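You operate a simulated robot arm through the tools that you are given. There is no shell and no other tool. Be economical: measure what you need, move in short steps, check, and stop when the job is done.

The job below is to be done with a simulated robot arm. You get a single attempt, and the scene is never put back.

TASK
Set the width knob to the web card's width and lock it.
Fine: open the ball lever first and close it last; loosen the red-marked knob, set the width, tighten it again.

It is judged by the outcome, as a careful person would: the job done as asked, and still so three seconds after it is handed in. It fails if anything else is knocked over, pushed out of place, dropped, spilled or broken.

THE ROBOT
A 7-joint arm with a two-finger gripper, hanging from a carriage that runs on a rail from [-2.281, -0.014] to [0.599, 0.004] (x, y) and turns from -5.637 to 6.37 rad about z. Base frame: it is fixed where the carriage stands at the start and does not move with it; the origin is on the floor, on the carriage's upright axis, x ahead of it, y to its left, z up. Units: m, rad, N and s.
With the tool pointing down near the work surface it reaches from about 0.1 to 0.58 m from the robot's upright axis, wherever it stands. Its first joint turns from -2.897 to 2.897 rad. Places, roughly: ball lever [0.6, 0.5, 1.1]; feed dial [1.3, 0.5, 1]; left clamp [0.9, 0.8, 0.8]; red switch [1.5, 0.5, 0.5]; red-marked knob [0.1, 0.5, 1.4]; right clamp [1, 0.8, 0.8]; web card [0.7, 0.5, 1]; white slider [1.4, 0.4, 0.5]; width knob [0, 0.5, 1.3]; yellow slider [1.4, 0.4, 0.2]. Payload 1.37 kg.
The TCP is the grasp point between the finger pads, 0.016 m short of the fingertips. In the tool frame z runs along the fingers and y along their closing line. The gripper opens to 0.092 m. The gripper's body begins 0.074 m behind the TCP.
Orientation is that of the tool frame in the base frame, as a unit quaternion [x, y, z, w]. With the fingers straight down and closing along the base's y, the tool's x points along the base's -x, its y along +y and its z along -z.

THE INTERFACE
- The arm moves only by the tool step_arm. Its argument "deltas" is text: rows parted by semicolons, each of 7 numbers parted by spaces: the shift along the base's x, y, z in m, then the turn, a rotation vector about the base's x, y, z in rad, then the opening, from 0 (shut) to 1 (fully open). In form: x y z wx wy wz fingers; .... A call has 1 to 10 rows; each row is the pose to reach, as a shift and turn from the pose commanded when the call began. Each row takes 0.2 s and may step no farther than 0.05 m and 0.15 rad from the row before; otherwise, or with a gripper value out of range, the whole call is refused. A pose out of reach is approached as far as the arm can. The call stops where the force on the tool passes 60 N (or 10 N more than at its start, if that is more) or the arm is blocked; 0.2 s more then pass. Each finger halts on what it meets, pressing with about 26 N; the grip force reading is that of the motor and also rises with nothing between the fingers. The clock runs only during rows and for 0.2 s after the last one: add rows that repeat a pose to give the fingers time. The reply holds the time, the measured pose of the TCP, the force on the tool along the base axes, the opening and the grip force, in the units named above and with some noise, with the torque about the TCP (base axes, N m) and any sound that the robot's microphone picked up.
- Cameras (640 x 400 px; columns grow to the right, rows downward): "scene" is now at [0.2047, 0.0633, 1.8072]; the picture's right is [1.00, -0.09, 0.00], its down [-0.08, -0.89, -0.45] and it looks along [0.04, 0.45, -0.89] (base axes); focal length 247 px, centre (320, 200). "wrist" rides on the gripper at [0.071, 0.019, -0.111] in the tool frame; the picture's right is [-0.26, 0.97, 0.00], its down [-0.78, -0.21, -0.59] and it looks along [-0.57, -0.15, 0.81] (tool axes); focal length 280 px, centre (320, 200). There is no depth. A picture from a camera that has moved, and an enlarged one, comes with that camera's place and axes in the base frame and with its lens.
- snapshot(camera): a new picture of that camera. It takes no simulated time.
- raise_lower(by): slides the trunk up (or, below 0, down) by that many m; the arm and the scene camera ride with it, the base frame stays. It gives what a move gives, with no picture.
- drive_base(legs): drives the robot by 1 to 6 legs, each [ahead, left, turn to the left] in m, m and rad, along the robot's own axes; the way and the turn of a leg run together, so that a leg with both is an arc; at most 1.5 m and 3.142 rad a leg. The arm and the cameras ride along, it lands a little off, and it stops where it bumps. It keeps to its track: a leg is cut to what the track allows. It gives what a move gives.
- head_to(pan, tilt): turns the head with the scene camera to pan (to the left, within 2.705 rad either way) and tilt (down, from -0.506 to 1.204), counted from straight ahead of the robot. It gives what a move gives.
- zoom(camera, box): a new picture of the part [left, top, right, bottom] of that camera's present view, enlarged. It takes no simulated time.
- hand_in(): hands the job in; it is judged then, once.

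Work in short steps. Places have to be worked out from the pictures, the camera data and where the tool is seen: move nearer, look again, correct. Check each grasp and each placing, and mend what went wrong. You have 120 turns and 98 pictures in all, those below and enlarged ones among them. Open the gripper and draw the arm clear of the work before you hand the job in, unless the task says otherwise; then end with one line.

The tools are called after ">>>" as name(argument=value, ...) on one line, values as JSON. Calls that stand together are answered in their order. step_arm: Moves the arm, as the interface text tells. Its arguments: {"type":"object","properties":{"deltas":{"type":"string"}},"required":["deltas"]} The other tools are called the same way: raise_lower (by) slides the trunk up or down; drive_base (legs) drives the base; head_to (pan, tilt) turns the head that bears the scene camera; snapshot (camera) takes a picture; zoom (camera, box) takes an enlarged picture of a part of a camera's view; hand_in () hands the job in.

At the start:

```text
time: 0.0
position: [0.2543, 0.2166, 0.9995]
ee_rot: [0.0, 1.0, 0.0, -0.001]
force: [-0.1, 0.4, -0.1]
torque: [-0.02, -0.02, 0.01]
width: 0.092
grip_force: 0.0
trunk travel left (down, up): [-0.625, 0.035]
robot x, y, heading: [0.002, -0.0007, 0.006]
head pan, tilt: [1.477, 1.107]
```

scene: 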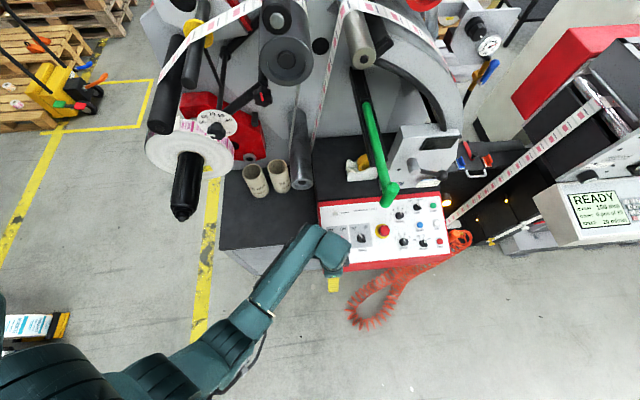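
wrist: 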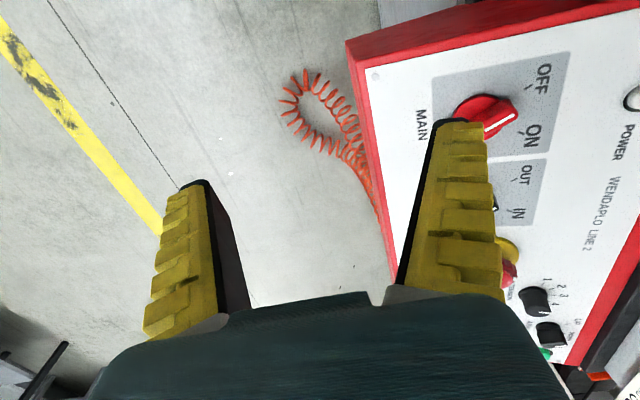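

The first view looks steeply down at the machine. I raise the head to see the machine's front and the knobs.

>>> head_to(pan=1.6, tilt=0.75)

>>> snapshot(camera="scene")

```text
time: 0.8
position: [0.2547, 0.2158, 0.9993]
ee_rot: [0.0, 1.0, 0.0, 0.0]
force: [0.2, -0.4, 0.2]
torque: [0.02, 0.0, -0.02]
width: 0.092
grip_force: 0.1
trunk travel left (down, up): [-0.625, 0.035]
robot x, y, heading: [0.0029, -0.0002, -0.005]
head pan, tilt: [1.6, 0.75]
```

```text
95 pictures are left
camera scene: at [0.1965, 0.0837, 1.8333], right [1.0, 0.03, 0.0], down [0.02, -0.68, -0.73], along [-0.02, 0.73, -0.68], focal length 247 px, centre (320, 200)
```

scene: 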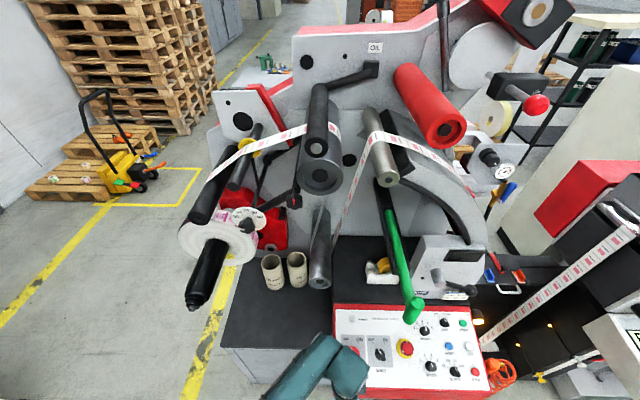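

The web path is on the left side. I enlarge the area around the unwind shaft where the knobs should be, and the ball lever/card area.

>>> zoom(camera="scene", box=[180, 100, 340, 300])

>>> zoom(camera="scene", box=[400, 40, 560, 300])

>>> zoom(camera="scene", box=[320, 200, 520, 325])

```text
2.00 times, centred on (260, 200) of scene
camera zoom: at [0.1965, 0.0837, 1.8333], right [1.0, 0.03, 0.0], down [0.02, -0.68, -0.73], along [-0.02, 0.73, -0.68], focal length 495 px, centre (440, 200)
```

zoom: 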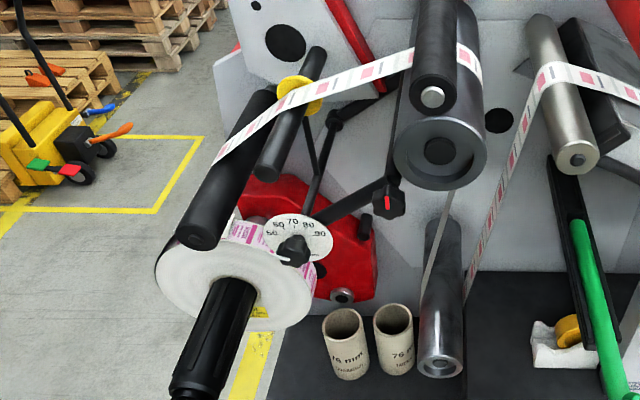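

```text
1.54 times, centred on (480, 170) of scene
camera zoom: at [0.1965, 0.0837, 1.8333], right [1.0, 0.03, 0.0], down [0.02, -0.68, -0.73], along [-0.02, 0.73, -0.68], focal length 380 px, centre (74, 246)
```

zoom: 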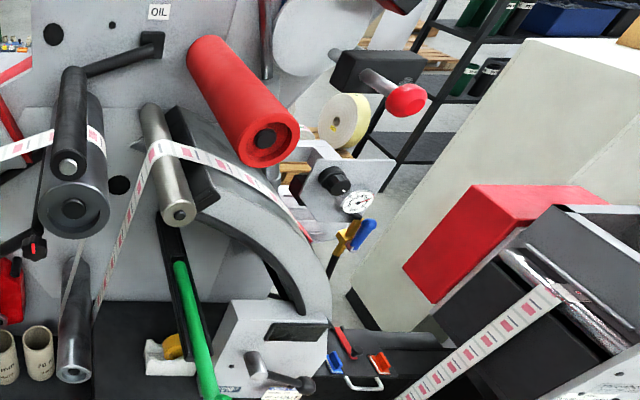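

```text
3.20 times, centred on (420, 262) of scene
camera zoom: at [0.1965, 0.0837, 1.8333], right [1.0, 0.03, 0.0], down [0.02, -0.68, -0.73], along [-0.02, 0.73, -0.68], focal length 791 px, centre (0, 0)
```

zoom: 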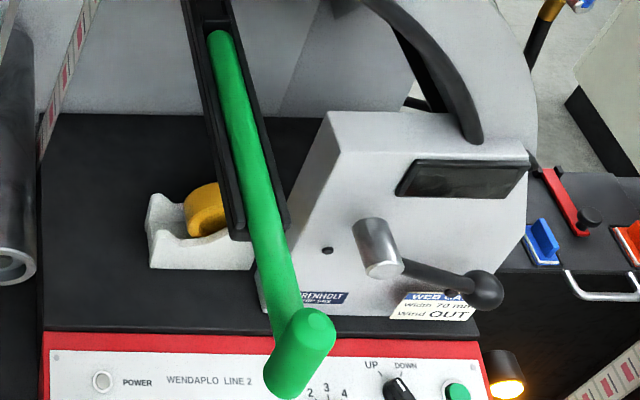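

The card reads about 70 mm and sits under the ball lever near (0.6, 0.5, 1.08); the knobs are near x 0–0.1. I'll pull the hand back and up a bit, then drive toward the lever.

>>> step_arm(deltas="-0.02 -0.03 0.03 0 0 0 1; -0.05 -0.06 0.06 0 0 0 1; -0.08 -0.08 0.08 0 0 0 1")

>>> drive_base(legs=[[0.5, 0, 0]])

>>> head_to(pan=1.5, tilt=0.9)

>>> snapshot(camera="scene")

```text
refused: row 2 steps farther than a row can; nothing moved
```

```text
time: 3.8
position: [0.7517, 0.2202, 1.0016]
ee_rot: [-0.002, 1.0, 0.0, -0.001]
force: [0.6, -0.2, 0.0]
torque: [-0.01, 0.0, -0.01]
width: 0.0919
grip_force: 0.1
trunk travel left (down, up): [-0.625, 0.035]
robot x, y, heading: [0.4984, 0.0021, 0.008]
head pan, tilt: [1.6, 0.75]
```

```text
time: 4.5
position: [0.7511, 0.2201, 1.0003]
ee_rot: [-0.004, 1.0, 0.0, 0.0]
force: [0.4, -0.5, -0.4]
torque: [0.01, -0.04, 0.02]
width: 0.0917
grip_force: 0.0
trunk travel left (down, up): [-0.625, 0.035]
robot x, y, heading: [0.4942, 0.0023, 0.007]
head pan, tilt: [1.499, 0.901]
```

```text
91 pictures are left
camera scene: at [0.7018, 0.0803, 1.8215], right [1.0, -0.07, 0.0], down [-0.05, -0.78, -0.62], along [0.04, 0.62, -0.78], focal length 247 px, centre (320, 200)
```

scene: 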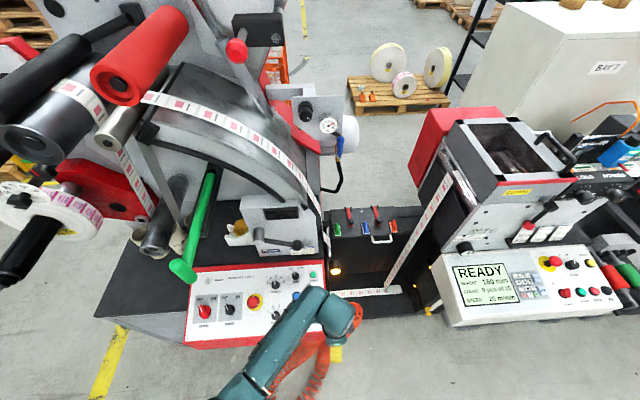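

The refused step did no harm and the drive was clear. I zoom on the ball lever and card.

>>> zoom(camera="scene", box=[230, 190, 330, 270])

>>> zoom(camera="scene", box=[0, 150, 110, 240])

```text
5.00 times, centred on (280, 230) of scene
camera zoom: at [0.7018, 0.0803, 1.8215], right [1.0, -0.07, 0.0], down [-0.05, -0.78, -0.62], along [0.04, 0.62, -0.78], focal length 1236 px, centre (520, 50)
```

zoom: 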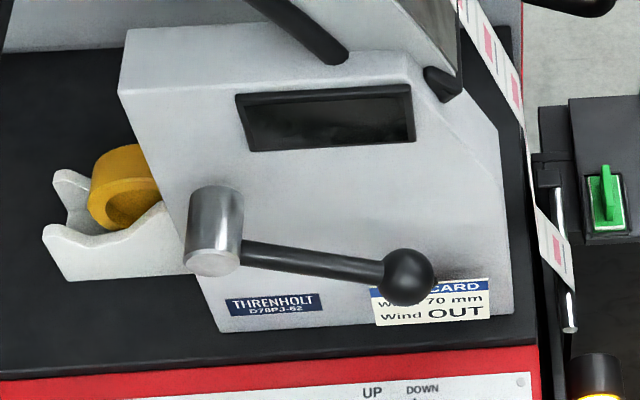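

```text
4.44 times, centred on (55, 195) of scene
camera zoom: at [0.7018, 0.0803, 1.8215], right [1.0, -0.07, 0.0], down [-0.05, -0.78, -0.62], along [0.04, 0.62, -0.78], focal length 1099 px, centre (1498, 222)
```

zoom: 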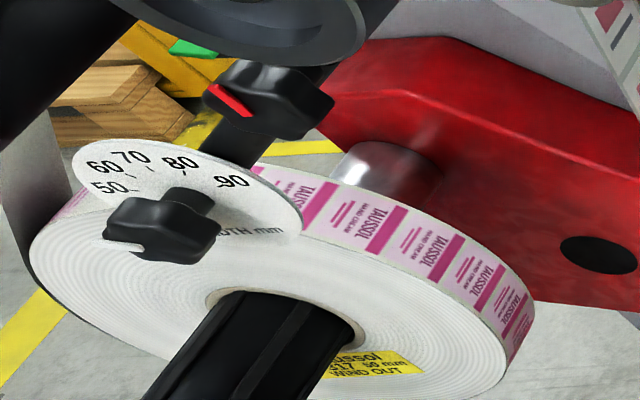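

Triangulated: lever hub ≈(0.54,0.454,1.16), ball ≈(0.654,0.464,1.11). I raise the hand and start turning it to point toward the machine (+y), staying in front.

>>> step_arm(deltas="-0.02 0 0.035 0 0 0 1; -0.04 0 0.07 0 0 0 1; -0.06 0 0.105 0 0 0 1; -0.08 0 0.14 0 0 0 1; -0.09 0.01 0.15 0.15 0 0 1; -0.09 0.02 0.15 0.3 0 0 1; -0.09 0.03 0.15 0.45 0 0 1; -0.09 0.04 0.15 0.6 0 0 1; -0.09 0.05 0.15 0.75 0 0 1; -0.09 0.06 0.15 0.9 0 0 1")

>>> snapshot(camera="wrist")

>>> snapshot(camera="scene")

```text
time: 6.7
position: [0.6629, 0.2795, 1.15]
ee_rot: [-0.003, 0.9, 0.436, 0.001]
force: [0.1, -0.8, 0.5]
torque: [0.02, -0.01, -0.02]
width: 0.0917
grip_force: 0.1
trunk travel left (down, up): [-0.625, 0.035]
robot x, y, heading: [0.5001, 0.0042, 0.006]
head pan, tilt: [1.499, 0.901]
```

```text
88 pictures are left
camera wrist: at [0.5893, 0.2045, 1.2339], right [0.26, 0.6, 0.76], down [0.78, -0.59, 0.2], along [0.57, 0.54, -0.62], focal length 280 px, centre (320, 200)
```

wrist: 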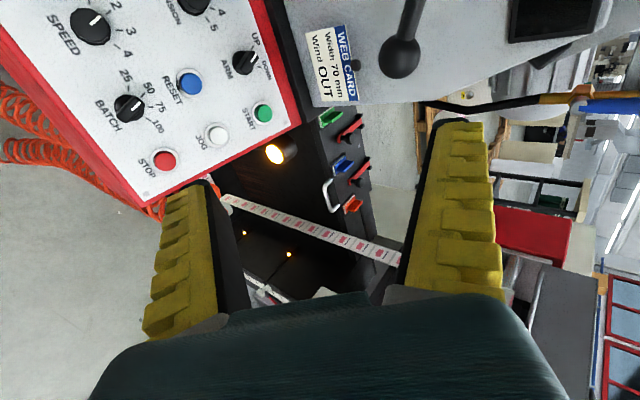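

```text
87 pictures are left
camera scene: at [0.7019, 0.0803, 1.8215], right [1.0, -0.07, 0.0], down [-0.05, -0.78, -0.62], along [0.04, 0.62, -0.78], focal length 247 px, centre (320, 200)
```

scene: 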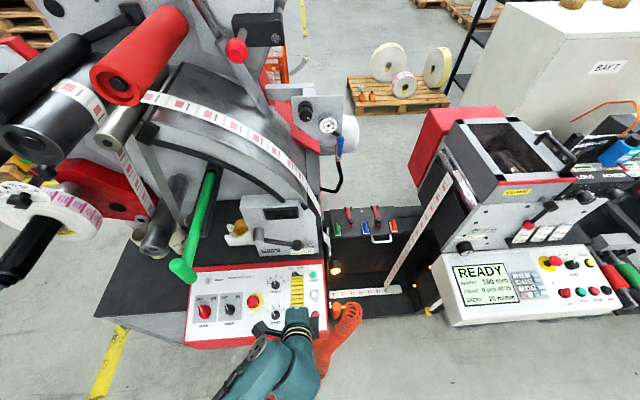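

The card is now in the wrist view; I enlarge it to be certain of the width.

>>> zoom(camera="wrist", box=[290, 10, 450, 110])

>>> step_arm(deltas="0 0.015 0 0.15 0 0 1; 0 0.03 0 0.3 0 0 1; 0 0.045 0 0.45 0 0 1; 0 0.06 -0.01 0.6 0 0 1; -0.005 0.075 -0.02 0.67 0 0 1; -0.008 0.09 -0.035 0.67 0 0 1")

>>> snapshot(camera="wrist")

>>> zoom(camera="scene", box=[230, 190, 330, 270])

```text
4.00 times, centred on (370, 60) of wrist
camera zoom: at [0.5893, 0.2045, 1.2339], right [0.26, 0.6, 0.76], down [0.78, -0.59, 0.2], along [0.57, 0.54, -0.62], focal length 1122 px, centre (120, 760)
```

zoom: 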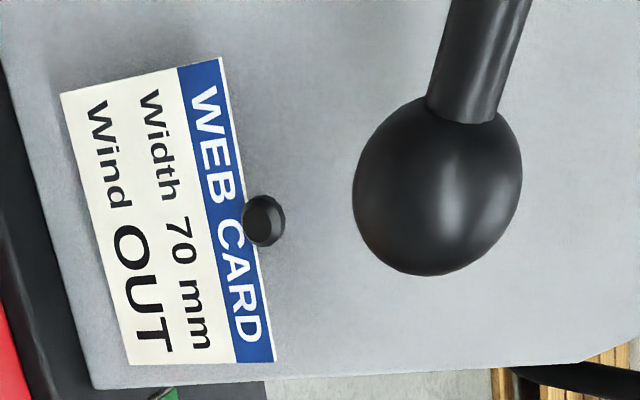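

```text
time: 8.1
position: [0.6537, 0.3693, 1.1149]
ee_rot: [-0.002, 0.707, 0.707, 0.001]
force: [0.7, 0.1, 0.2]
torque: [0.0, -0.02, -0.01]
width: 0.0917
grip_force: 0.0
trunk travel left (down, up): [-0.625, 0.035]
robot x, y, heading: [0.497, 0.0037, 0.005]
head pan, tilt: [1.499, 0.901]
```

```text
85 pictures are left
camera wrist: at [0.5815, 0.2585, 1.1341], right [0.26, 0.0, 0.97], down [0.78, -0.59, -0.21], along [0.57, 0.81, -0.15], focal length 280 px, centre (320, 200)
```

wrist: 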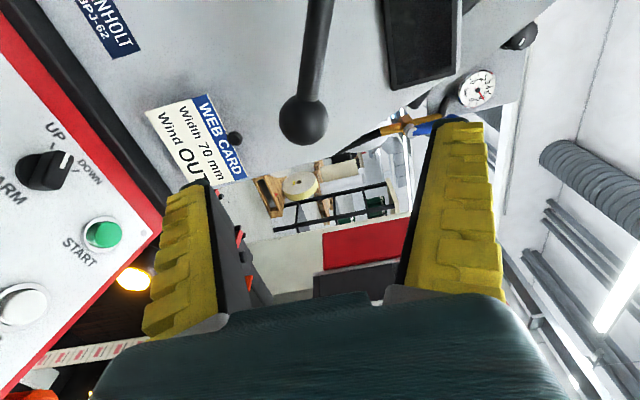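

```text
5.00 times, centred on (280, 230) of scene
camera zoom: at [0.7018, 0.0802, 1.8215], right [1.0, -0.07, 0.0], down [-0.05, -0.78, -0.62], along [0.04, 0.62, -0.78], focal length 1236 px, centre (520, 50)
```

zoom: 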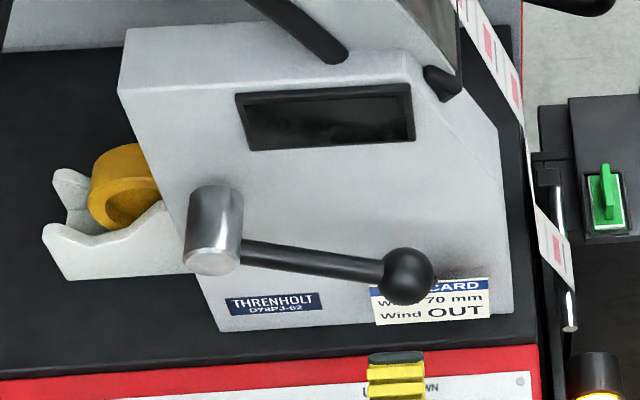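

Card confirmed: Width 70 mm. The ball is at ≈(0.653,0.464,1.104), with a stop peg below it, so opening should swing it upward. I advance with a partly closed gripper around the ball and grip.

>>> step_arm(deltas="0 0 -0.01 0 0 0 0.65; 0 0 -0.01 0 0 0 0.65; 0 0.03 -0.01 0 0 0 0.65; 0 0.06 -0.01 0 0 0 0.65; 0 0.09 -0.01 0 0 0 0.65")

>>> snapshot(camera="wrist")

```text
time: 9.3
position: [0.6544, 0.4593, 1.1046]
ee_rot: [-0.002, 0.707, 0.707, 0.002]
force: [0.7, 0.1, -0.1]
torque: [0.02, 0.0, -0.04]
width: 0.0623
grip_force: 1.7
trunk travel left (down, up): [-0.625, 0.035]
robot x, y, heading: [0.4962, 0.0012, 0.005]
head pan, tilt: [1.499, 0.901]
```

```text
83 pictures are left
camera wrist: at [0.5813, 0.3491, 1.1236], right [0.26, 0.0, 0.97], down [0.78, -0.59, -0.21], along [0.57, 0.81, -0.15], focal length 280 px, centre (320, 200)
```

wrist: 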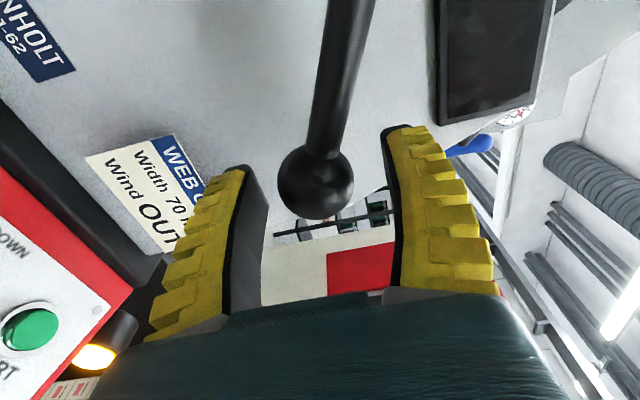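

The ball is between the fingers; close on it.

>>> step_arm(deltas="0 0.003 0 0 0 0 0.3; 0 0.003 0 0 0 0 0.2; 0 0.003 0 0 0 0 0.2; 0 0.003 0 0 0 0 0.2")

>>> snapshot(camera="wrist")

```text
time: 10.3
position: [0.655, 0.4623, 1.1039]
ee_rot: [-0.002, 0.708, 0.706, 0.003]
force: [4.3, 0.4, -9.7]
torque: [-0.02, -0.28, -0.12]
width: 0.0321
grip_force: 28.1
trunk travel left (down, up): [-0.625, 0.035]
robot x, y, heading: [0.5015, 0.0058, 0.002]
head pan, tilt: [1.499, 0.901]
```

```text
82 pictures are left
camera wrist: at [0.5817, 0.3513, 1.1228], right [0.26, 0.0, 0.97], down [0.78, -0.59, -0.21], along [0.57, 0.81, -0.15], focal length 280 px, centre (320, 200)
```

wrist: 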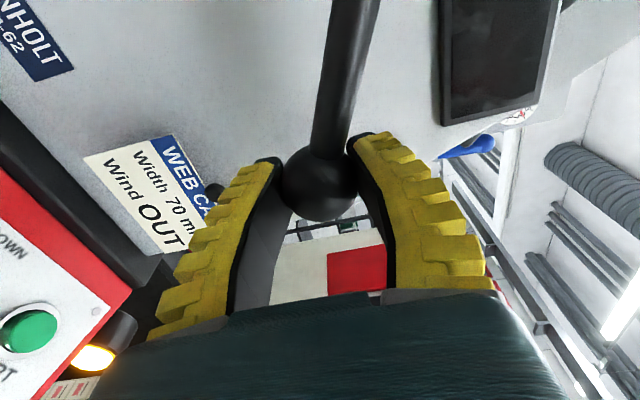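

Gripped (ball 32 mm). I swing it upward along the arc about the hub by 0.3 rad, rolling the tool along.

>>> step_arm(deltas="0.004 0 0.009 0 -0.075 0 0.2; 0.0076 0 0.0176 0 -0.15 0 0.2; 0.0102 0 0.0268 0 -0.225 0 0.2; 0.0125 0 0.0362 0 -0.3 0 0.2")

>>> zoom(camera="scene", box=[230, 190, 330, 270])

```text
time: 11.3
position: [0.6648, 0.4625, 1.141]
ee_rot: [-0.108, 0.7, 0.698, 0.107]
force: [-1.9, -3.9, -4.2]
torque: [-0.02, -0.14, 0.09]
width: 0.0311
grip_force: 28.0
trunk travel left (down, up): [-0.625, 0.035]
robot x, y, heading: [0.4959, 0.0057, 0.007]
head pan, tilt: [1.499, 0.901]
```

```text
5.00 times, centred on (280, 230) of scene
camera zoom: at [0.7016, 0.08, 1.8214], right [1.0, -0.07, 0.0], down [-0.05, -0.78, -0.62], along [0.04, 0.62, -0.78], focal length 1236 px, centre (520, 50)
```

zoom: 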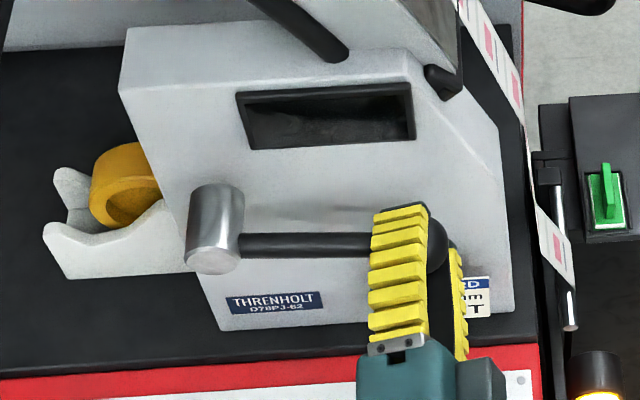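

It turns freely. I continue the arc upward, watching forces for the stop.

>>> step_arm(deltas="0.0019 0 0.0191 0 -0.14 0 0.2; 0.0011 0 0.0382 0 -0.28 0 0.2; -0.0026 0 0.057 0 -0.42 0 0.2; -0.0091 0 0.0751 0 -0.56 0 0.2; -0.0182 0 0.092 0 -0.7 0 0.2; -0.0298 0 0.1073 0 -0.84 0 0.2")

>>> zoom(camera="scene", box=[230, 170, 330, 270])

```text
time: 12.7
position: [0.636, 0.4673, 1.26]
ee_rot: [-0.382, 0.587, 0.601, 0.386]
force: [-1.1, 2.6, 2.0]
torque: [-0.17, -0.01, -0.12]
width: 0.0209
grip_force: 2.8
trunk travel left (down, up): [-0.625, 0.035]
robot x, y, heading: [0.4958, 0.0041, 0.008]
head pan, tilt: [1.499, 0.901]
```

```text
4.00 times, centred on (280, 220) of scene
camera zoom: at [0.7024, 0.0808, 1.8225], right [1.0, -0.07, 0.0], down [-0.05, -0.78, -0.62], along [0.04, 0.62, -0.78], focal length 989 px, centre (480, 120)
```

zoom: 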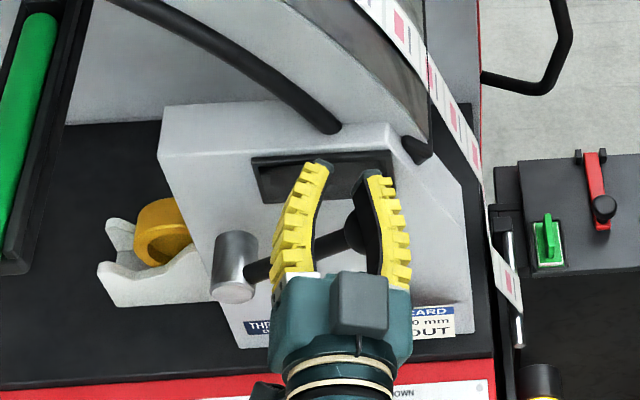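

The grip seems to have slipped off the ball (width now 21 mm). I check the wrist view.

>>> snapshot(camera="wrist")

```text
79 pictures are left
camera wrist: at [0.5875, 0.3579, 1.201], right [-0.77, -0.02, 0.63], down [0.52, -0.6, 0.61], along [0.37, 0.8, 0.47], focal length 280 px, centre (320, 200)
```

wrist: 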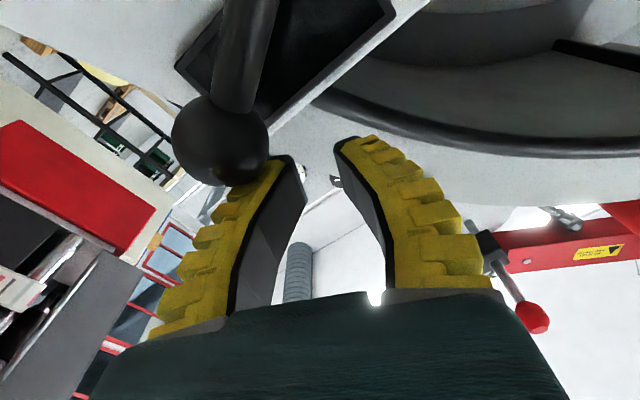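

The fingers passed over the ball; ball now ≈(0.648,0.464,1.214), lever at about +25°. I back off, realign with the ball and re-enter around it.

>>> step_arm(deltas="0 -0.045 0 0 0 0 0.3; 0 -0.09 0 0 0 0 0.5; 0 -0.09 0 0 0.14 0 0.65; 0.003 -0.09 -0.015 0 0.28 0 0.65; 0.006 -0.09 -0.03 0 0.42 0 0.65; 0.012 -0.09 -0.046 0 0.56 0 0.65; 0.012 -0.09 -0.046 0 0.7 0 0.65")

>>> snapshot(camera="wrist")

>>> zoom(camera="scene", box=[230, 170, 330, 270])

```text
time: 14.3
position: [0.648, 0.3719, 1.2018]
ee_rot: [-0.154, 0.69, 0.69, 0.155]
force: [-0.2, 0.2, -0.3]
torque: [0.01, 0.01, -0.02]
width: 0.0624
grip_force: 1.4
trunk travel left (down, up): [-0.625, 0.035]
robot x, y, heading: [0.4959, 0.0045, 0.008]
head pan, tilt: [1.499, 0.901]
```

```text
78 pictures are left
camera wrist: at [0.5741, 0.2615, 1.1898], right [-0.18, 0.0, 0.98], down [0.8, -0.59, 0.14], along [0.58, 0.81, 0.1], focal length 280 px, centre (320, 200)
```

wrist: 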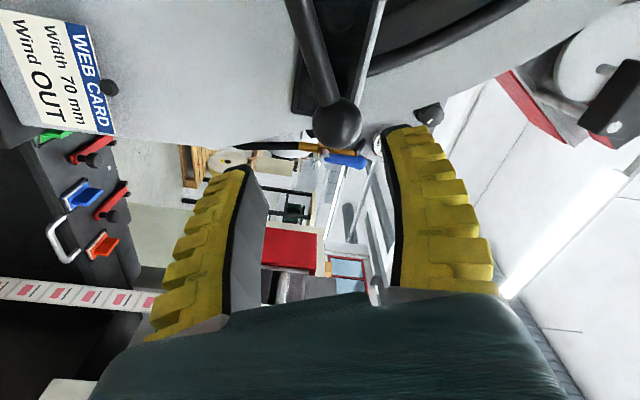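

```text
4.00 times, centred on (280, 220) of scene
camera zoom: at [0.7019, 0.0803, 1.8215], right [1.0, -0.07, 0.0], down [-0.05, -0.78, -0.62], along [0.04, 0.62, -0.78], focal length 989 px, centre (480, 120)
```

zoom: 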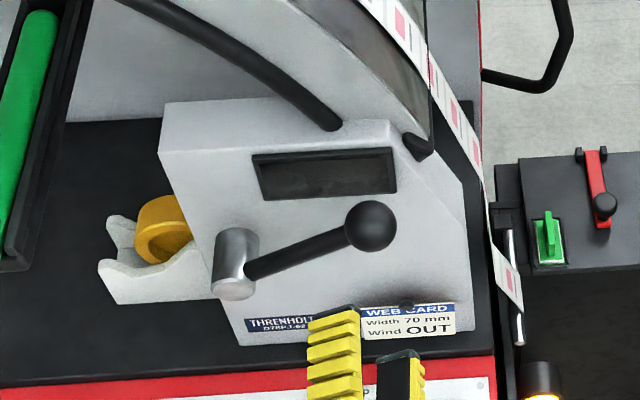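

Ball at ≈(0.646,0.464,1.215). I re-enter around it and grip.

>>> step_arm(deltas="-0.001 0.03 0.013 0 0 0 0.65; -0.002 0.06 0.013 0 0 0 0.65; -0.002 0.091 0.013 0 0 0 0.65; -0.002 0.091 0.013 0 0 0 0.4; -0.002 0.091 0.013 0 0 0 0.15; -0.002 0.091 0.013 0 0 0 0.15; -0.002 0.091 0.013 0 0 0 0.15")

>>> snapshot(camera="wrist")

```text
time: 15.9
position: [0.6472, 0.464, 1.2155]
ee_rot: [-0.155, 0.69, 0.689, 0.156]
force: [0.3, 1.1, -2.8]
torque: [0.28, -0.05, -0.46]
width: 0.0335
grip_force: 27.6
trunk travel left (down, up): [-0.625, 0.035]
robot x, y, heading: [0.5016, 0.0012, 0.006]
head pan, tilt: [1.499, 0.901]
```

```text
76 pictures are left
camera wrist: at [0.5723, 0.3533, 1.2027], right [-0.18, 0.0, 0.98], down [0.79, -0.59, 0.15], along [0.58, 0.81, 0.1], focal length 280 px, centre (320, 200)
```

wrist: 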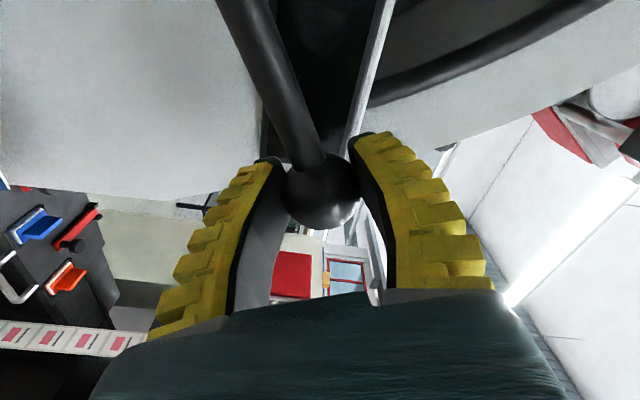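

Gripped again. I push on in small arc steps and read the force to see whether this is the stop.

>>> step_arm(deltas="-0.0044 0 0.0085 0 -0.08 0 0.15; -0.0097 0 0.0165 0 -0.16 0 0.15")

>>> zoom(camera="scene", box=[230, 170, 330, 270])

```text
time: 16.5
position: [0.6411, 0.4611, 1.222]
ee_rot: [-0.21, 0.682, 0.668, 0.211]
force: [30.9, 10.6, -42.7]
torque: [0.25, 0.28, -0.14]
width: 0.0488
grip_force: 27.5
trunk travel left (down, up): [-0.625, 0.035]
robot x, y, heading: [0.496, 0.0033, 0.004]
head pan, tilt: [1.499, 0.901]
```

```text
4.00 times, centred on (280, 220) of scene
camera zoom: at [0.7035, 0.0797, 1.8214], right [1.0, -0.07, 0.0], down [-0.05, -0.78, -0.62], along [0.04, 0.62, -0.78], focal length 989 px, centre (480, 120)
```

zoom: 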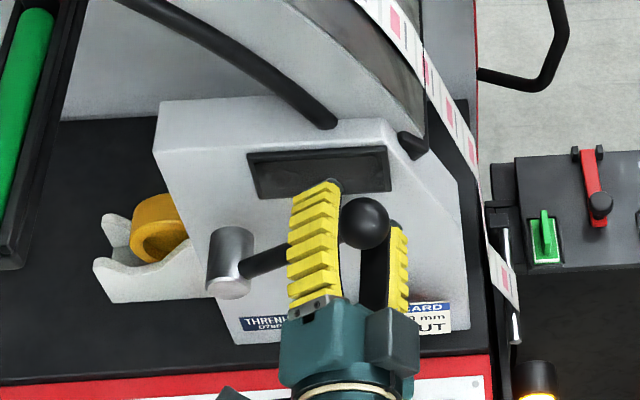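

Over 50 N of resistance without motion: that's the open stop. I release and back away.

>>> step_arm(deltas="0.0097 0 -0.0165 0 0.1 0 0.3; 0.0097 0 -0.0165 0 0.16 0 0.7; 0.0097 0 -0.0165 0 0.16 0 0.75; 0.0097 -0.045 -0.0165 0 0.16 0 0.75; 0.0097 -0.09 -0.0165 0 0.16 0 0.75; 0.0097 -0.13 -0.0165 0 0.16 0 0.75")

>>> zoom(camera="scene", box=[230, 170, 330, 270])

>>> snapshot(camera="scene")

```text
time: 17.9
position: [0.648, 0.3344, 1.2151]
ee_rot: [-0.156, 0.689, 0.69, 0.156]
force: [-0.6, 1.3, 0.5]
torque: [0.0, 0.0, 0.0]
width: 0.0712
grip_force: 1.6
trunk travel left (down, up): [-0.625, 0.035]
robot x, y, heading: [0.4992, -0.0013, 0.005]
head pan, tilt: [1.499, 0.901]
```

```text
4.00 times, centred on (280, 220) of scene
camera zoom: at [0.7019, 0.0804, 1.8215], right [1.0, -0.07, 0.0], down [-0.05, -0.78, -0.62], along [0.04, 0.62, -0.78], focal length 989 px, centre (480, 120)
```

zoom: 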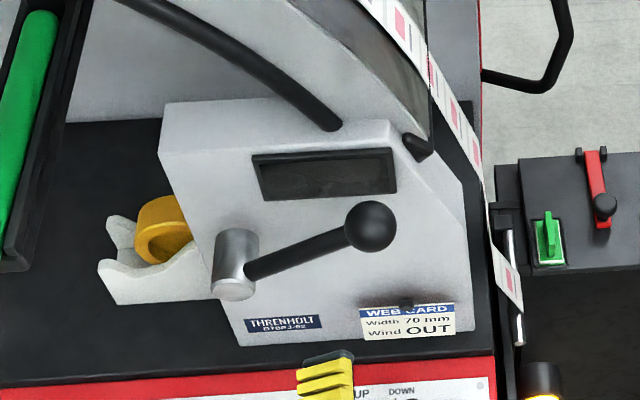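

```text
73 pictures are left
camera scene: at [0.7019, 0.0804, 1.8215], right [1.0, -0.07, 0.0], down [-0.05, -0.78, -0.62], along [0.04, 0.62, -0.78], focal length 247 px, centre (320, 200)
```

scene: 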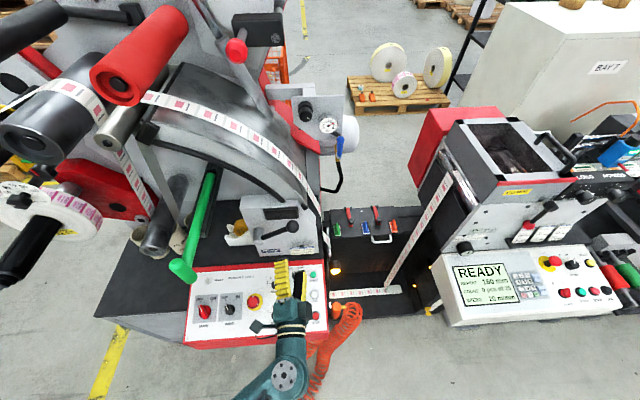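

Lever stays open. Knobs triangulate to width knob ≈(0.003,0.495,1.36), red-marked knob ≈(0.125,0.50,1.445); the green handle tip at (0.40,0.33,1.26) blocks a straight slide, so I turn the carriage away, slide left and turn back.

>>> drive_base(legs=[[0, 0, -1.5], [0, -0.52, 0]])

>>> head_to(pan=2.6, tilt=0.6)

>>> snapshot(camera="scene")

```text
time: 24.6
position: [0.3241, -0.1248, 1.2135]
ee_rot: [0.355, 0.611, 0.4, 0.584]
force: [-0.4, -0.5, -0.7]
torque: [0.0, 0.01, 0.02]
width: 0.0714
grip_force: 1.3
trunk travel left (down, up): [-0.625, 0.035]
robot x, y, heading: [-0.0165, -0.0002, -1.496]
head pan, tilt: [1.499, 0.901]
```

```text
time: 25.9
position: [0.3243, -0.125, 1.215]
ee_rot: [0.355, 0.611, 0.399, 0.584]
force: [0.5, 0.0, 0.7]
torque: [0.0, 0.01, -0.03]
width: 0.0712
grip_force: 1.8
trunk travel left (down, up): [-0.625, 0.035]
robot x, y, heading: [-0.0177, -0.0001, -1.498]
head pan, tilt: [2.601, 0.6]
```

```text
72 pictures are left
camera scene: at [0.0366, -0.1196, 1.8462], right [0.89, -0.45, 0.0], down [-0.25, -0.51, -0.82], along [0.37, 0.74, -0.57], focal length 247 px, centre (320, 200)
```

scene: 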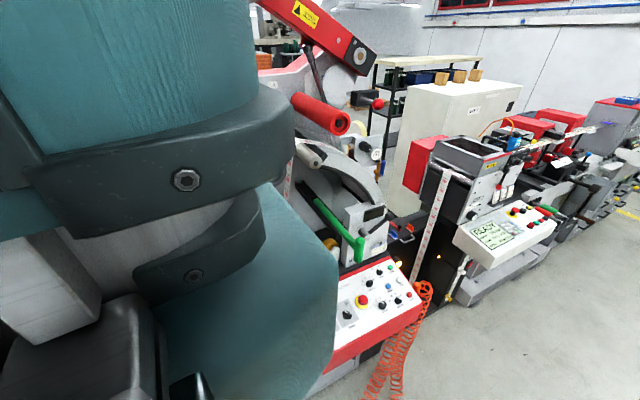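

Drive fine. I turn the carriage back to face ahead and look at the knobs.

>>> drive_base(legs=[[0, 0, 1.5]])

>>> head_to(pan=1.75, tilt=0.75)

>>> snapshot(camera="scene")

>>> snapshot(camera="wrist")

```text
time: 29.9
position: [0.1359, 0.3293, 1.2136]
ee_rot: [-0.151, 0.691, 0.688, 0.161]
force: [0.3, 0.5, 0.0]
torque: [-0.01, -0.03, -0.02]
width: 0.0711
grip_force: 1.5
trunk travel left (down, up): [-0.625, 0.035]
robot x, y, heading: [-0.0163, 0.002, -0.004]
head pan, tilt: [2.601, 0.6]
```

```text
time: 31.1
position: [0.1363, 0.3291, 1.2144]
ee_rot: [-0.152, 0.691, 0.688, 0.161]
force: [0.0, -0.9, 0.1]
torque: [0.01, 0.04, -0.04]
width: 0.0711
grip_force: 1.6
trunk travel left (down, up): [-0.625, 0.035]
robot x, y, heading: [-0.0166, 0.0, -0.004]
head pan, tilt: [1.751, 0.75]
```

```text
71 pictures are left
camera scene: at [0.1672, 0.081, 1.8334], right [0.98, 0.17, 0.0], down [0.12, -0.67, -0.73], along [-0.13, 0.72, -0.68], focal length 247 px, centre (320, 200)
```

scene: 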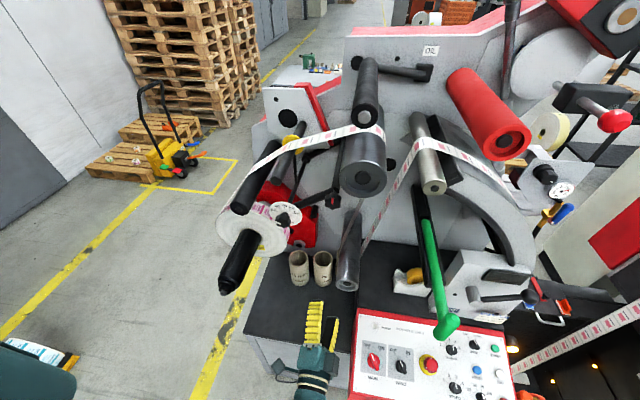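

```text
70 pictures are left
camera wrist: at [0.0609, 0.2193, 1.2012], right [-0.18, 0.0, 0.98], down [0.79, -0.6, 0.14], along [0.59, 0.8, 0.1], focal length 280 px, centre (320, 200)
```

wrist: 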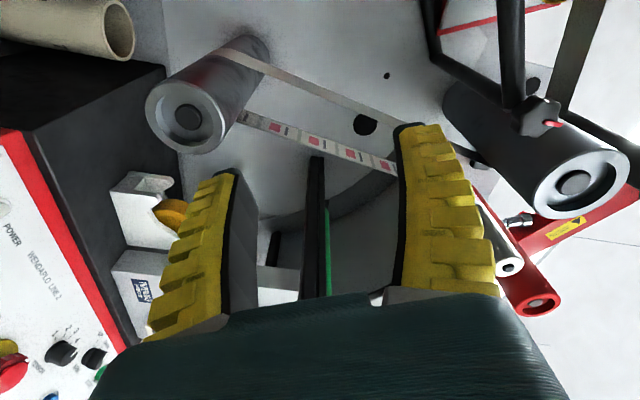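

Hand faces the machine under the knobs. Enlarging the knobs for shape and axis.

>>> zoom(camera="scene", box=[250, 170, 350, 250])

>>> zoom(camera="wrist", box=[420, 50, 640, 220])

```text
5.00 times, centred on (300, 210) of scene
camera zoom: at [0.1672, 0.081, 1.8334], right [0.98, 0.17, 0.0], down [0.12, -0.67, -0.73], along [-0.13, 0.72, -0.68], focal length 1236 px, centre (420, 150)
```

zoom: 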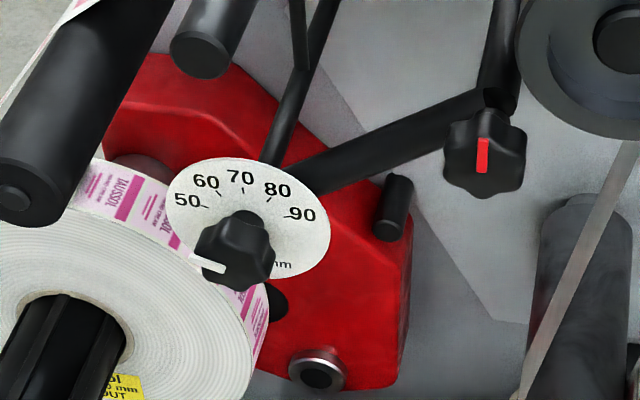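

```text
2.35 times, centred on (530, 135) of wrist
camera zoom: at [0.0609, 0.2193, 1.2012], right [-0.18, 0.0, 0.98], down [0.79, -0.6, 0.14], along [0.59, 0.8, 0.1], focal length 660 px, centre (-174, 353)
```

zoom: 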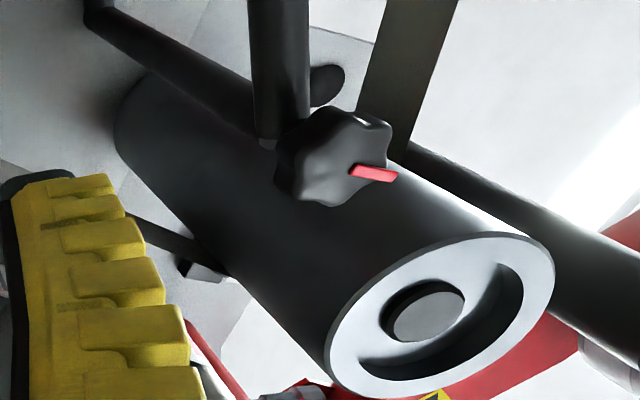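

Both knobs are star knobs facing −y; the width pointer sits below 50. Red-marked knob face ≈(0.122,0.486,1.444), steel roller axis (0.186,1.52) close to its upper right. I raise the hand in front of it.

>>> step_arm(deltas="0 0 0.04 0 0 0 0.8; 0 0 0.08 0 0 0 0.8; -0.004 0 0.12 0 0 0 0.8; -0.008 0 0.16 0 0 0 0.8; -0.012 0.01 0.2 0 0 0 0.8; -0.014 0.03 0.23 0 0 0 0.8; -0.014 0.05 0.23 0 0 0 0.8")

>>> snapshot(camera="wrist")

>>> snapshot(camera="scene")

```text
time: 32.7
position: [0.1225, 0.3785, 1.4447]
ee_rot: [-0.152, 0.69, 0.689, 0.16]
force: [-0.4, -0.9, 0.3]
torque: [0.0, 0.02, 0.03]
width: 0.0753
grip_force: 0.8
trunk travel left (down, up): [-0.625, 0.035]
robot x, y, heading: [-0.0194, 0.0007, -0.004]
head pan, tilt: [1.751, 0.75]
```

```text
67 pictures are left
camera wrist: at [0.0472, 0.2691, 1.4311], right [-0.18, 0.0, 0.98], down [0.79, -0.6, 0.14], along [0.59, 0.8, 0.1], focal length 280 px, centre (320, 200)
```

wrist: 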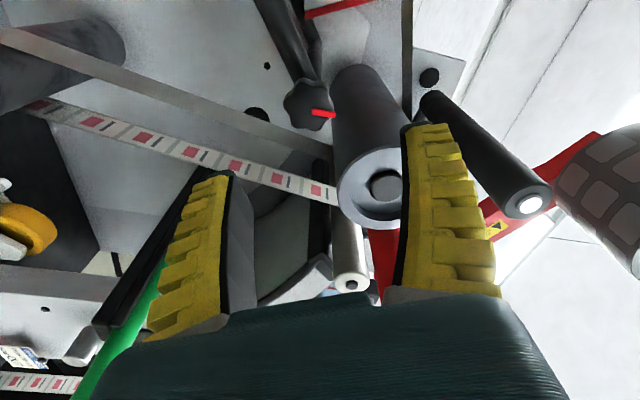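

```text
66 pictures are left
camera scene: at [0.1673, 0.0809, 1.8334], right [0.99, 0.17, 0.0], down [0.12, -0.67, -0.73], along [-0.13, 0.72, -0.68], focal length 247 px, centre (320, 200)
```

scene: 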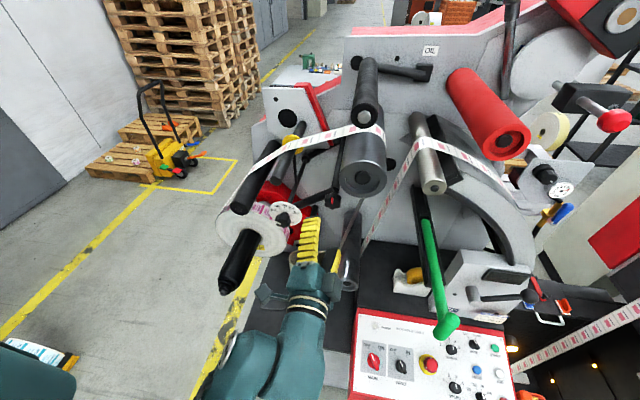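

Knob centre refined to ≈(0.121,0.49,1.433), radius ≈0.02. I approach partway and check.

>>> step_arm(deltas="-0.0015 0.03 -0.012 0 0 0 0.75; -0.0015 0.06 -0.012 0 0 0 0.75; -0.0015 0.085 -0.012 0 0 0 0.75")

>>> snapshot(camera="wrist")

>>> zoom(camera="scene", box=[250, 170, 350, 250])

```text
time: 33.5
position: [0.1203, 0.4648, 1.4318]
ee_rot: [-0.152, 0.691, 0.688, 0.161]
force: [0.6, -0.3, 0.3]
torque: [-0.02, 0.0, -0.01]
width: 0.0711
grip_force: 2.3
trunk travel left (down, up): [-0.625, 0.035]
robot x, y, heading: [-0.0189, -0.0036, -0.005]
head pan, tilt: [1.751, 0.75]
```

```text
65 pictures are left
camera wrist: at [0.046, 0.3546, 1.4191], right [-0.18, 0.0, 0.98], down [0.79, -0.6, 0.15], along [0.59, 0.8, 0.1], focal length 280 px, centre (320, 200)
```

wrist: 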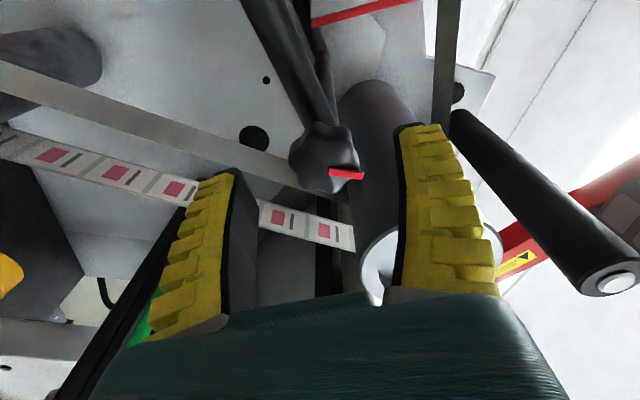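

```text
5.00 times, centred on (300, 210) of scene
camera zoom: at [0.1673, 0.0809, 1.8334], right [0.99, 0.17, 0.0], down [0.12, -0.67, -0.73], along [-0.13, 0.72, -0.68], focal length 1236 px, centre (420, 150)
```

zoom: 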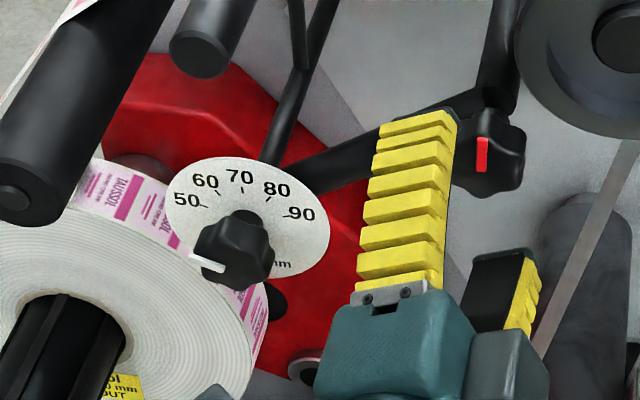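

Aligned well. I move in to y≈0.49 with z +3 mm and close on the knob.

>>> step_arm(deltas="0 0.012 0.003 0 0 0 0.75; 0 0.025 0.003 0 0 0 0.75; 0 0.025 0.003 0 0 0 0.55; 0 0.025 0.003 0 0 0 0.3; 0 0.025 0.003 0 0 0 0.2; 0 0.025 0.003 0 0 0 0.2")

>>> snapshot(camera="wrist")

```text
time: 34.9
position: [0.122, 0.4887, 1.4327]
ee_rot: [-0.152, 0.692, 0.687, 0.161]
force: [8.2, -0.8, -8.4]
torque: [0.0, 0.06, 0.0]
width: 0.0353
grip_force: 28.1
trunk travel left (down, up): [-0.625, 0.035]
robot x, y, heading: [-0.0195, 0.0008, -0.009]
head pan, tilt: [1.751, 0.75]
```

```text
63 pictures are left
camera wrist: at [0.0464, 0.3787, 1.4208], right [-0.18, 0.01, 0.98], down [0.79, -0.6, 0.15], along [0.59, 0.8, 0.1], focal length 280 px, centre (320, 200)
```

wrist: 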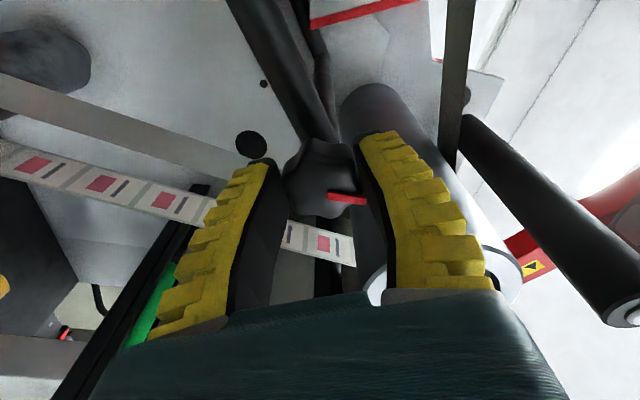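

Gripped. I turn counter-clockwise (loosen) by 0.4 rad about its axis.

>>> step_arm(deltas="0.001 0 -0.002 0 -0.1 0 0.15; 0.001 0 -0.002 0 -0.2 0 0.15; 0.001 0 -0.002 0 -0.3 0 0.15; 0.001 0 -0.002 0 -0.4 0 0.15")

>>> snapshot(camera="wrist")

```text
time: 35.9
position: [0.1234, 0.4893, 1.4317]
ee_rot: [-0.287, 0.645, 0.644, 0.295]
force: [11.7, -1.9, -9.7]
torque: [0.04, 0.06, -0.05]
width: 0.0349
grip_force: 27.4
trunk travel left (down, up): [-0.625, 0.035]
robot x, y, heading: [-0.0161, -0.0029, -0.004]
head pan, tilt: [1.751, 0.75]
```

```text
62 pictures are left
camera wrist: at [0.0585, 0.3785, 1.3914], right [-0.55, 0.01, 0.83], down [0.67, -0.6, 0.44], along [0.5, 0.8, 0.33], focal length 280 px, centre (320, 200)
```

wrist: 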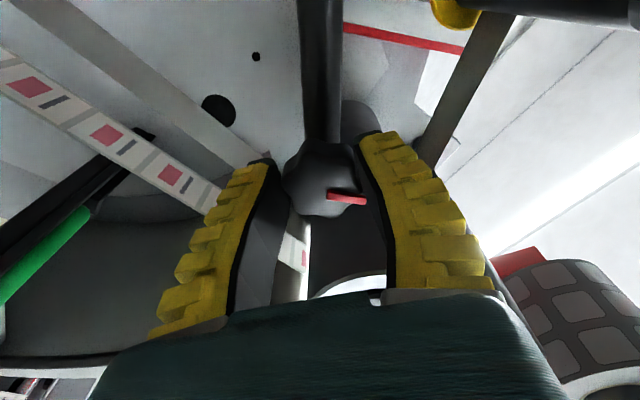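

The knob follows the gripper easily. I continue loosening, nudging the centre to relieve the side force.

>>> step_arm(deltas="0.002 0 -0.002 0 -0.14 0 0.15; 0.002 0 -0.002 0 -0.28 0 0.15; 0.002 0 -0.002 0 -0.42 0 0.15; 0.002 0 -0.002 0 -0.56 0 0.15; 0.002 0 -0.002 0 -0.7 0 0.15; 0.002 0 -0.002 0 -0.84 0 0.15")

>>> snapshot(camera="wrist")

```text
time: 37.3
position: [0.1255, 0.4891, 1.431]
ee_rot: [-0.525, 0.468, 0.471, 0.532]
force: [18.5, -3.5, -6.4]
torque: [0.2, 0.09, -0.04]
width: 0.0345
grip_force: 27.8
trunk travel left (down, up): [-0.625, 0.035]
robot x, y, heading: [-0.0208, 0.0003, -0.007]
head pan, tilt: [1.751, 0.75]
```

```text
61 pictures are left
camera wrist: at [0.1132, 0.3784, 1.3572], right [-0.99, 0.01, 0.15], down [0.11, -0.6, 0.79], along [0.09, 0.8, 0.59], focal length 280 px, centre (320, 200)
```

wrist: 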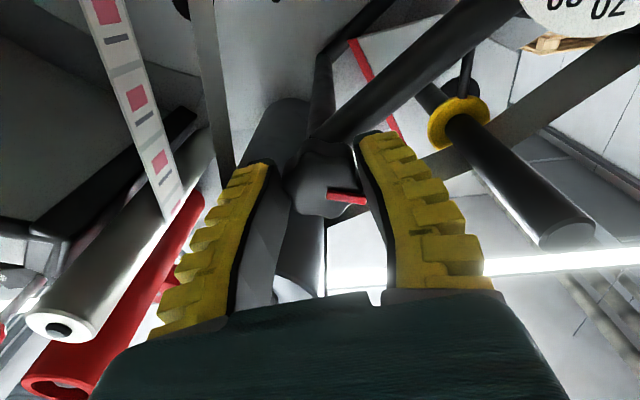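

Turned 71° so far without a stop. I continue further, re-centring 3 mm in +x.

>>> step_arm(deltas="0.003 0 0 0 -0.14 0 0.15; 0.003 0 0 0 -0.28 0 0.15; 0.003 0 0 0 -0.42 0 0.15; 0.003 0 0 0 -0.56 0 0.15")

>>> snapshot(camera="wrist")

```text
time: 38.3
position: [0.1264, 0.4895, 1.4347]
ee_rot: [-0.632, 0.303, 0.308, 0.643]
force: [6.6, -2.7, 6.6]
torque: [0.3, 0.48, -0.04]
width: 0.0339
grip_force: 28.0
trunk travel left (down, up): [-0.625, 0.035]
robot x, y, heading: [-0.0175, -0.0018, -0.006]
head pan, tilt: [1.751, 0.75]
```

```text
60 pictures are left
camera wrist: at [0.1552, 0.38, 1.3643], right [-0.92, 0.01, -0.4], down [-0.32, -0.6, 0.73], along [-0.24, 0.8, 0.55], focal length 280 px, centre (320, 200)
```

wrist: 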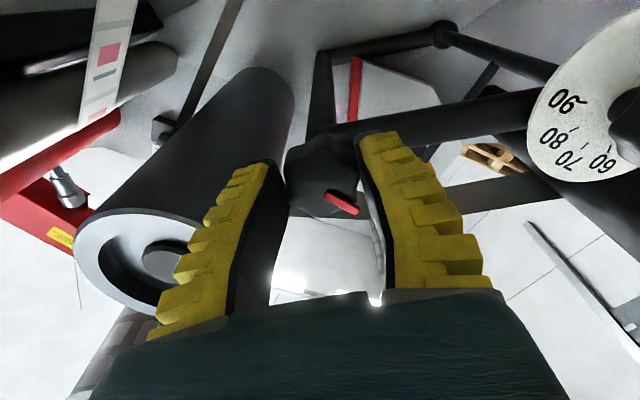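

Torque rose to 0.48 and the mark shifted in the grip: loosened stop reached at roughly 90°. I ease back, open slightly (roller is near) and withdraw.

>>> step_arm(deltas="-0.001 0 0 0 0.1 0 0.3; -0.001 0 0 0 0.1 0 0.5; -0.001 0 0 0 0.1 0 0.5; -0.001 -0.03 0 0 0.1 0 0.5; -0.001 -0.07 0 0 0.1 0 0.5; -0.001 -0.1 0 0 0.1 0 0.5")

>>> zoom(camera="scene", box=[250, 170, 350, 250])

>>> snapshot(camera="wrist")

```text
time: 39.7
position: [0.1249, 0.3897, 1.4311]
ee_rot: [-0.618, 0.335, 0.339, 0.625]
force: [1.0, 0.9, -0.2]
torque: [-0.03, 0.01, -0.02]
width: 0.0488
grip_force: 2.5
trunk travel left (down, up): [-0.625, 0.035]
robot x, y, heading: [-0.0189, -0.0003, -0.008]
head pan, tilt: [1.751, 0.75]
```

```text
5.00 times, centred on (300, 210) of scene
camera zoom: at [0.1673, 0.0811, 1.8334], right [0.99, 0.17, 0.0], down [0.12, -0.67, -0.73], along [-0.13, 0.72, -0.68], focal length 1236 px, centre (420, 150)
```

zoom: 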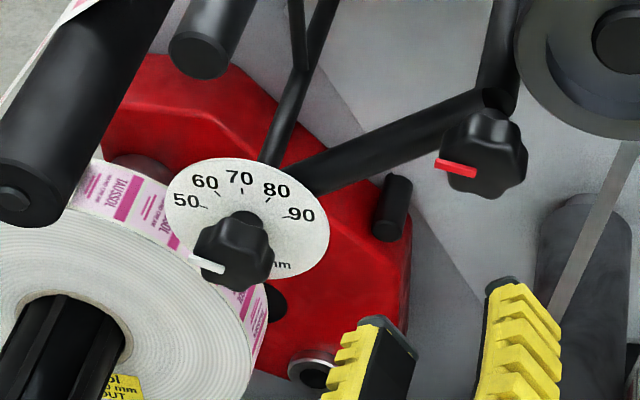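

```text
58 pictures are left
camera wrist: at [0.1464, 0.2802, 1.3604], right [-0.95, 0.0, -0.3], down [-0.25, -0.6, 0.76], along [-0.18, 0.8, 0.57], focal length 280 px, centre (320, 200)
```

wrist: 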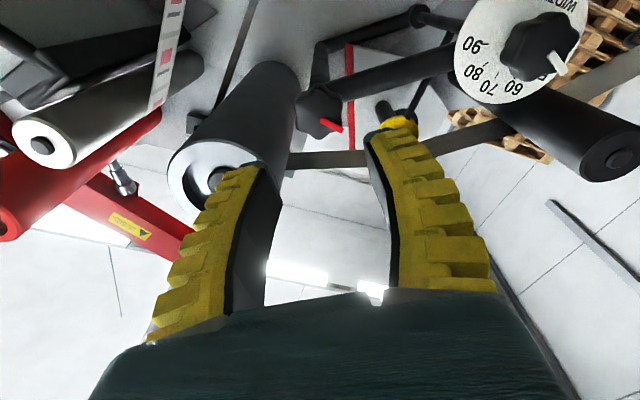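

The red mark now points left: loosened ~90°. I move the wrist camera onto the dial's axis (≈x −0.005, z 1.353) with a slight tilt, for a parallax-free reading.

>>> step_arm(deltas="-0.035 -0.012 -0.012 -0.08 0 -0.025 0.6; -0.07 -0.012 -0.024 -0.16 0 -0.05 0.6; -0.105 -0.012 -0.036 -0.24 0 -0.076 0.6; -0.139 -0.012 -0.047 -0.33 0 -0.105 0.6")

>>> snapshot(camera="wrist")

```text
time: 40.7
position: [-0.0147, 0.3754, 1.3849]
ee_rot: [0.693, -0.419, -0.248, -0.532]
force: [-0.5, -0.3, -1.0]
torque: [0.03, -0.01, -0.02]
width: 0.0577
grip_force: 2.1
trunk travel left (down, up): [-0.625, 0.035]
robot x, y, heading: [-0.0203, -0.0009, -0.0]
head pan, tilt: [1.751, 0.75]
```

```text
57 pictures are left
camera wrist: at [-0.006, 0.2476, 1.3532], right [-0.95, 0.0, -0.3], down [-0.29, -0.29, 0.91], along [-0.09, 0.96, 0.28], focal length 280 px, centre (320, 200)
```

wrist: 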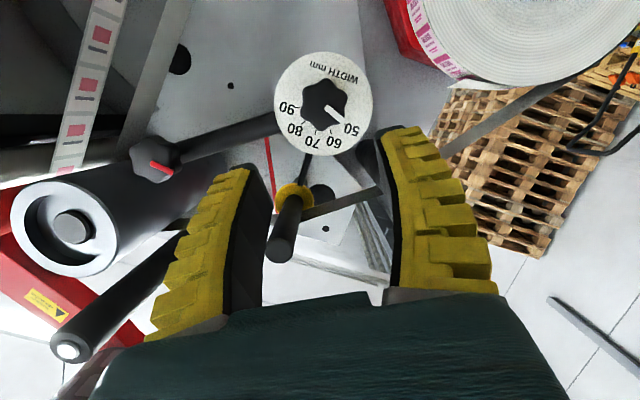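

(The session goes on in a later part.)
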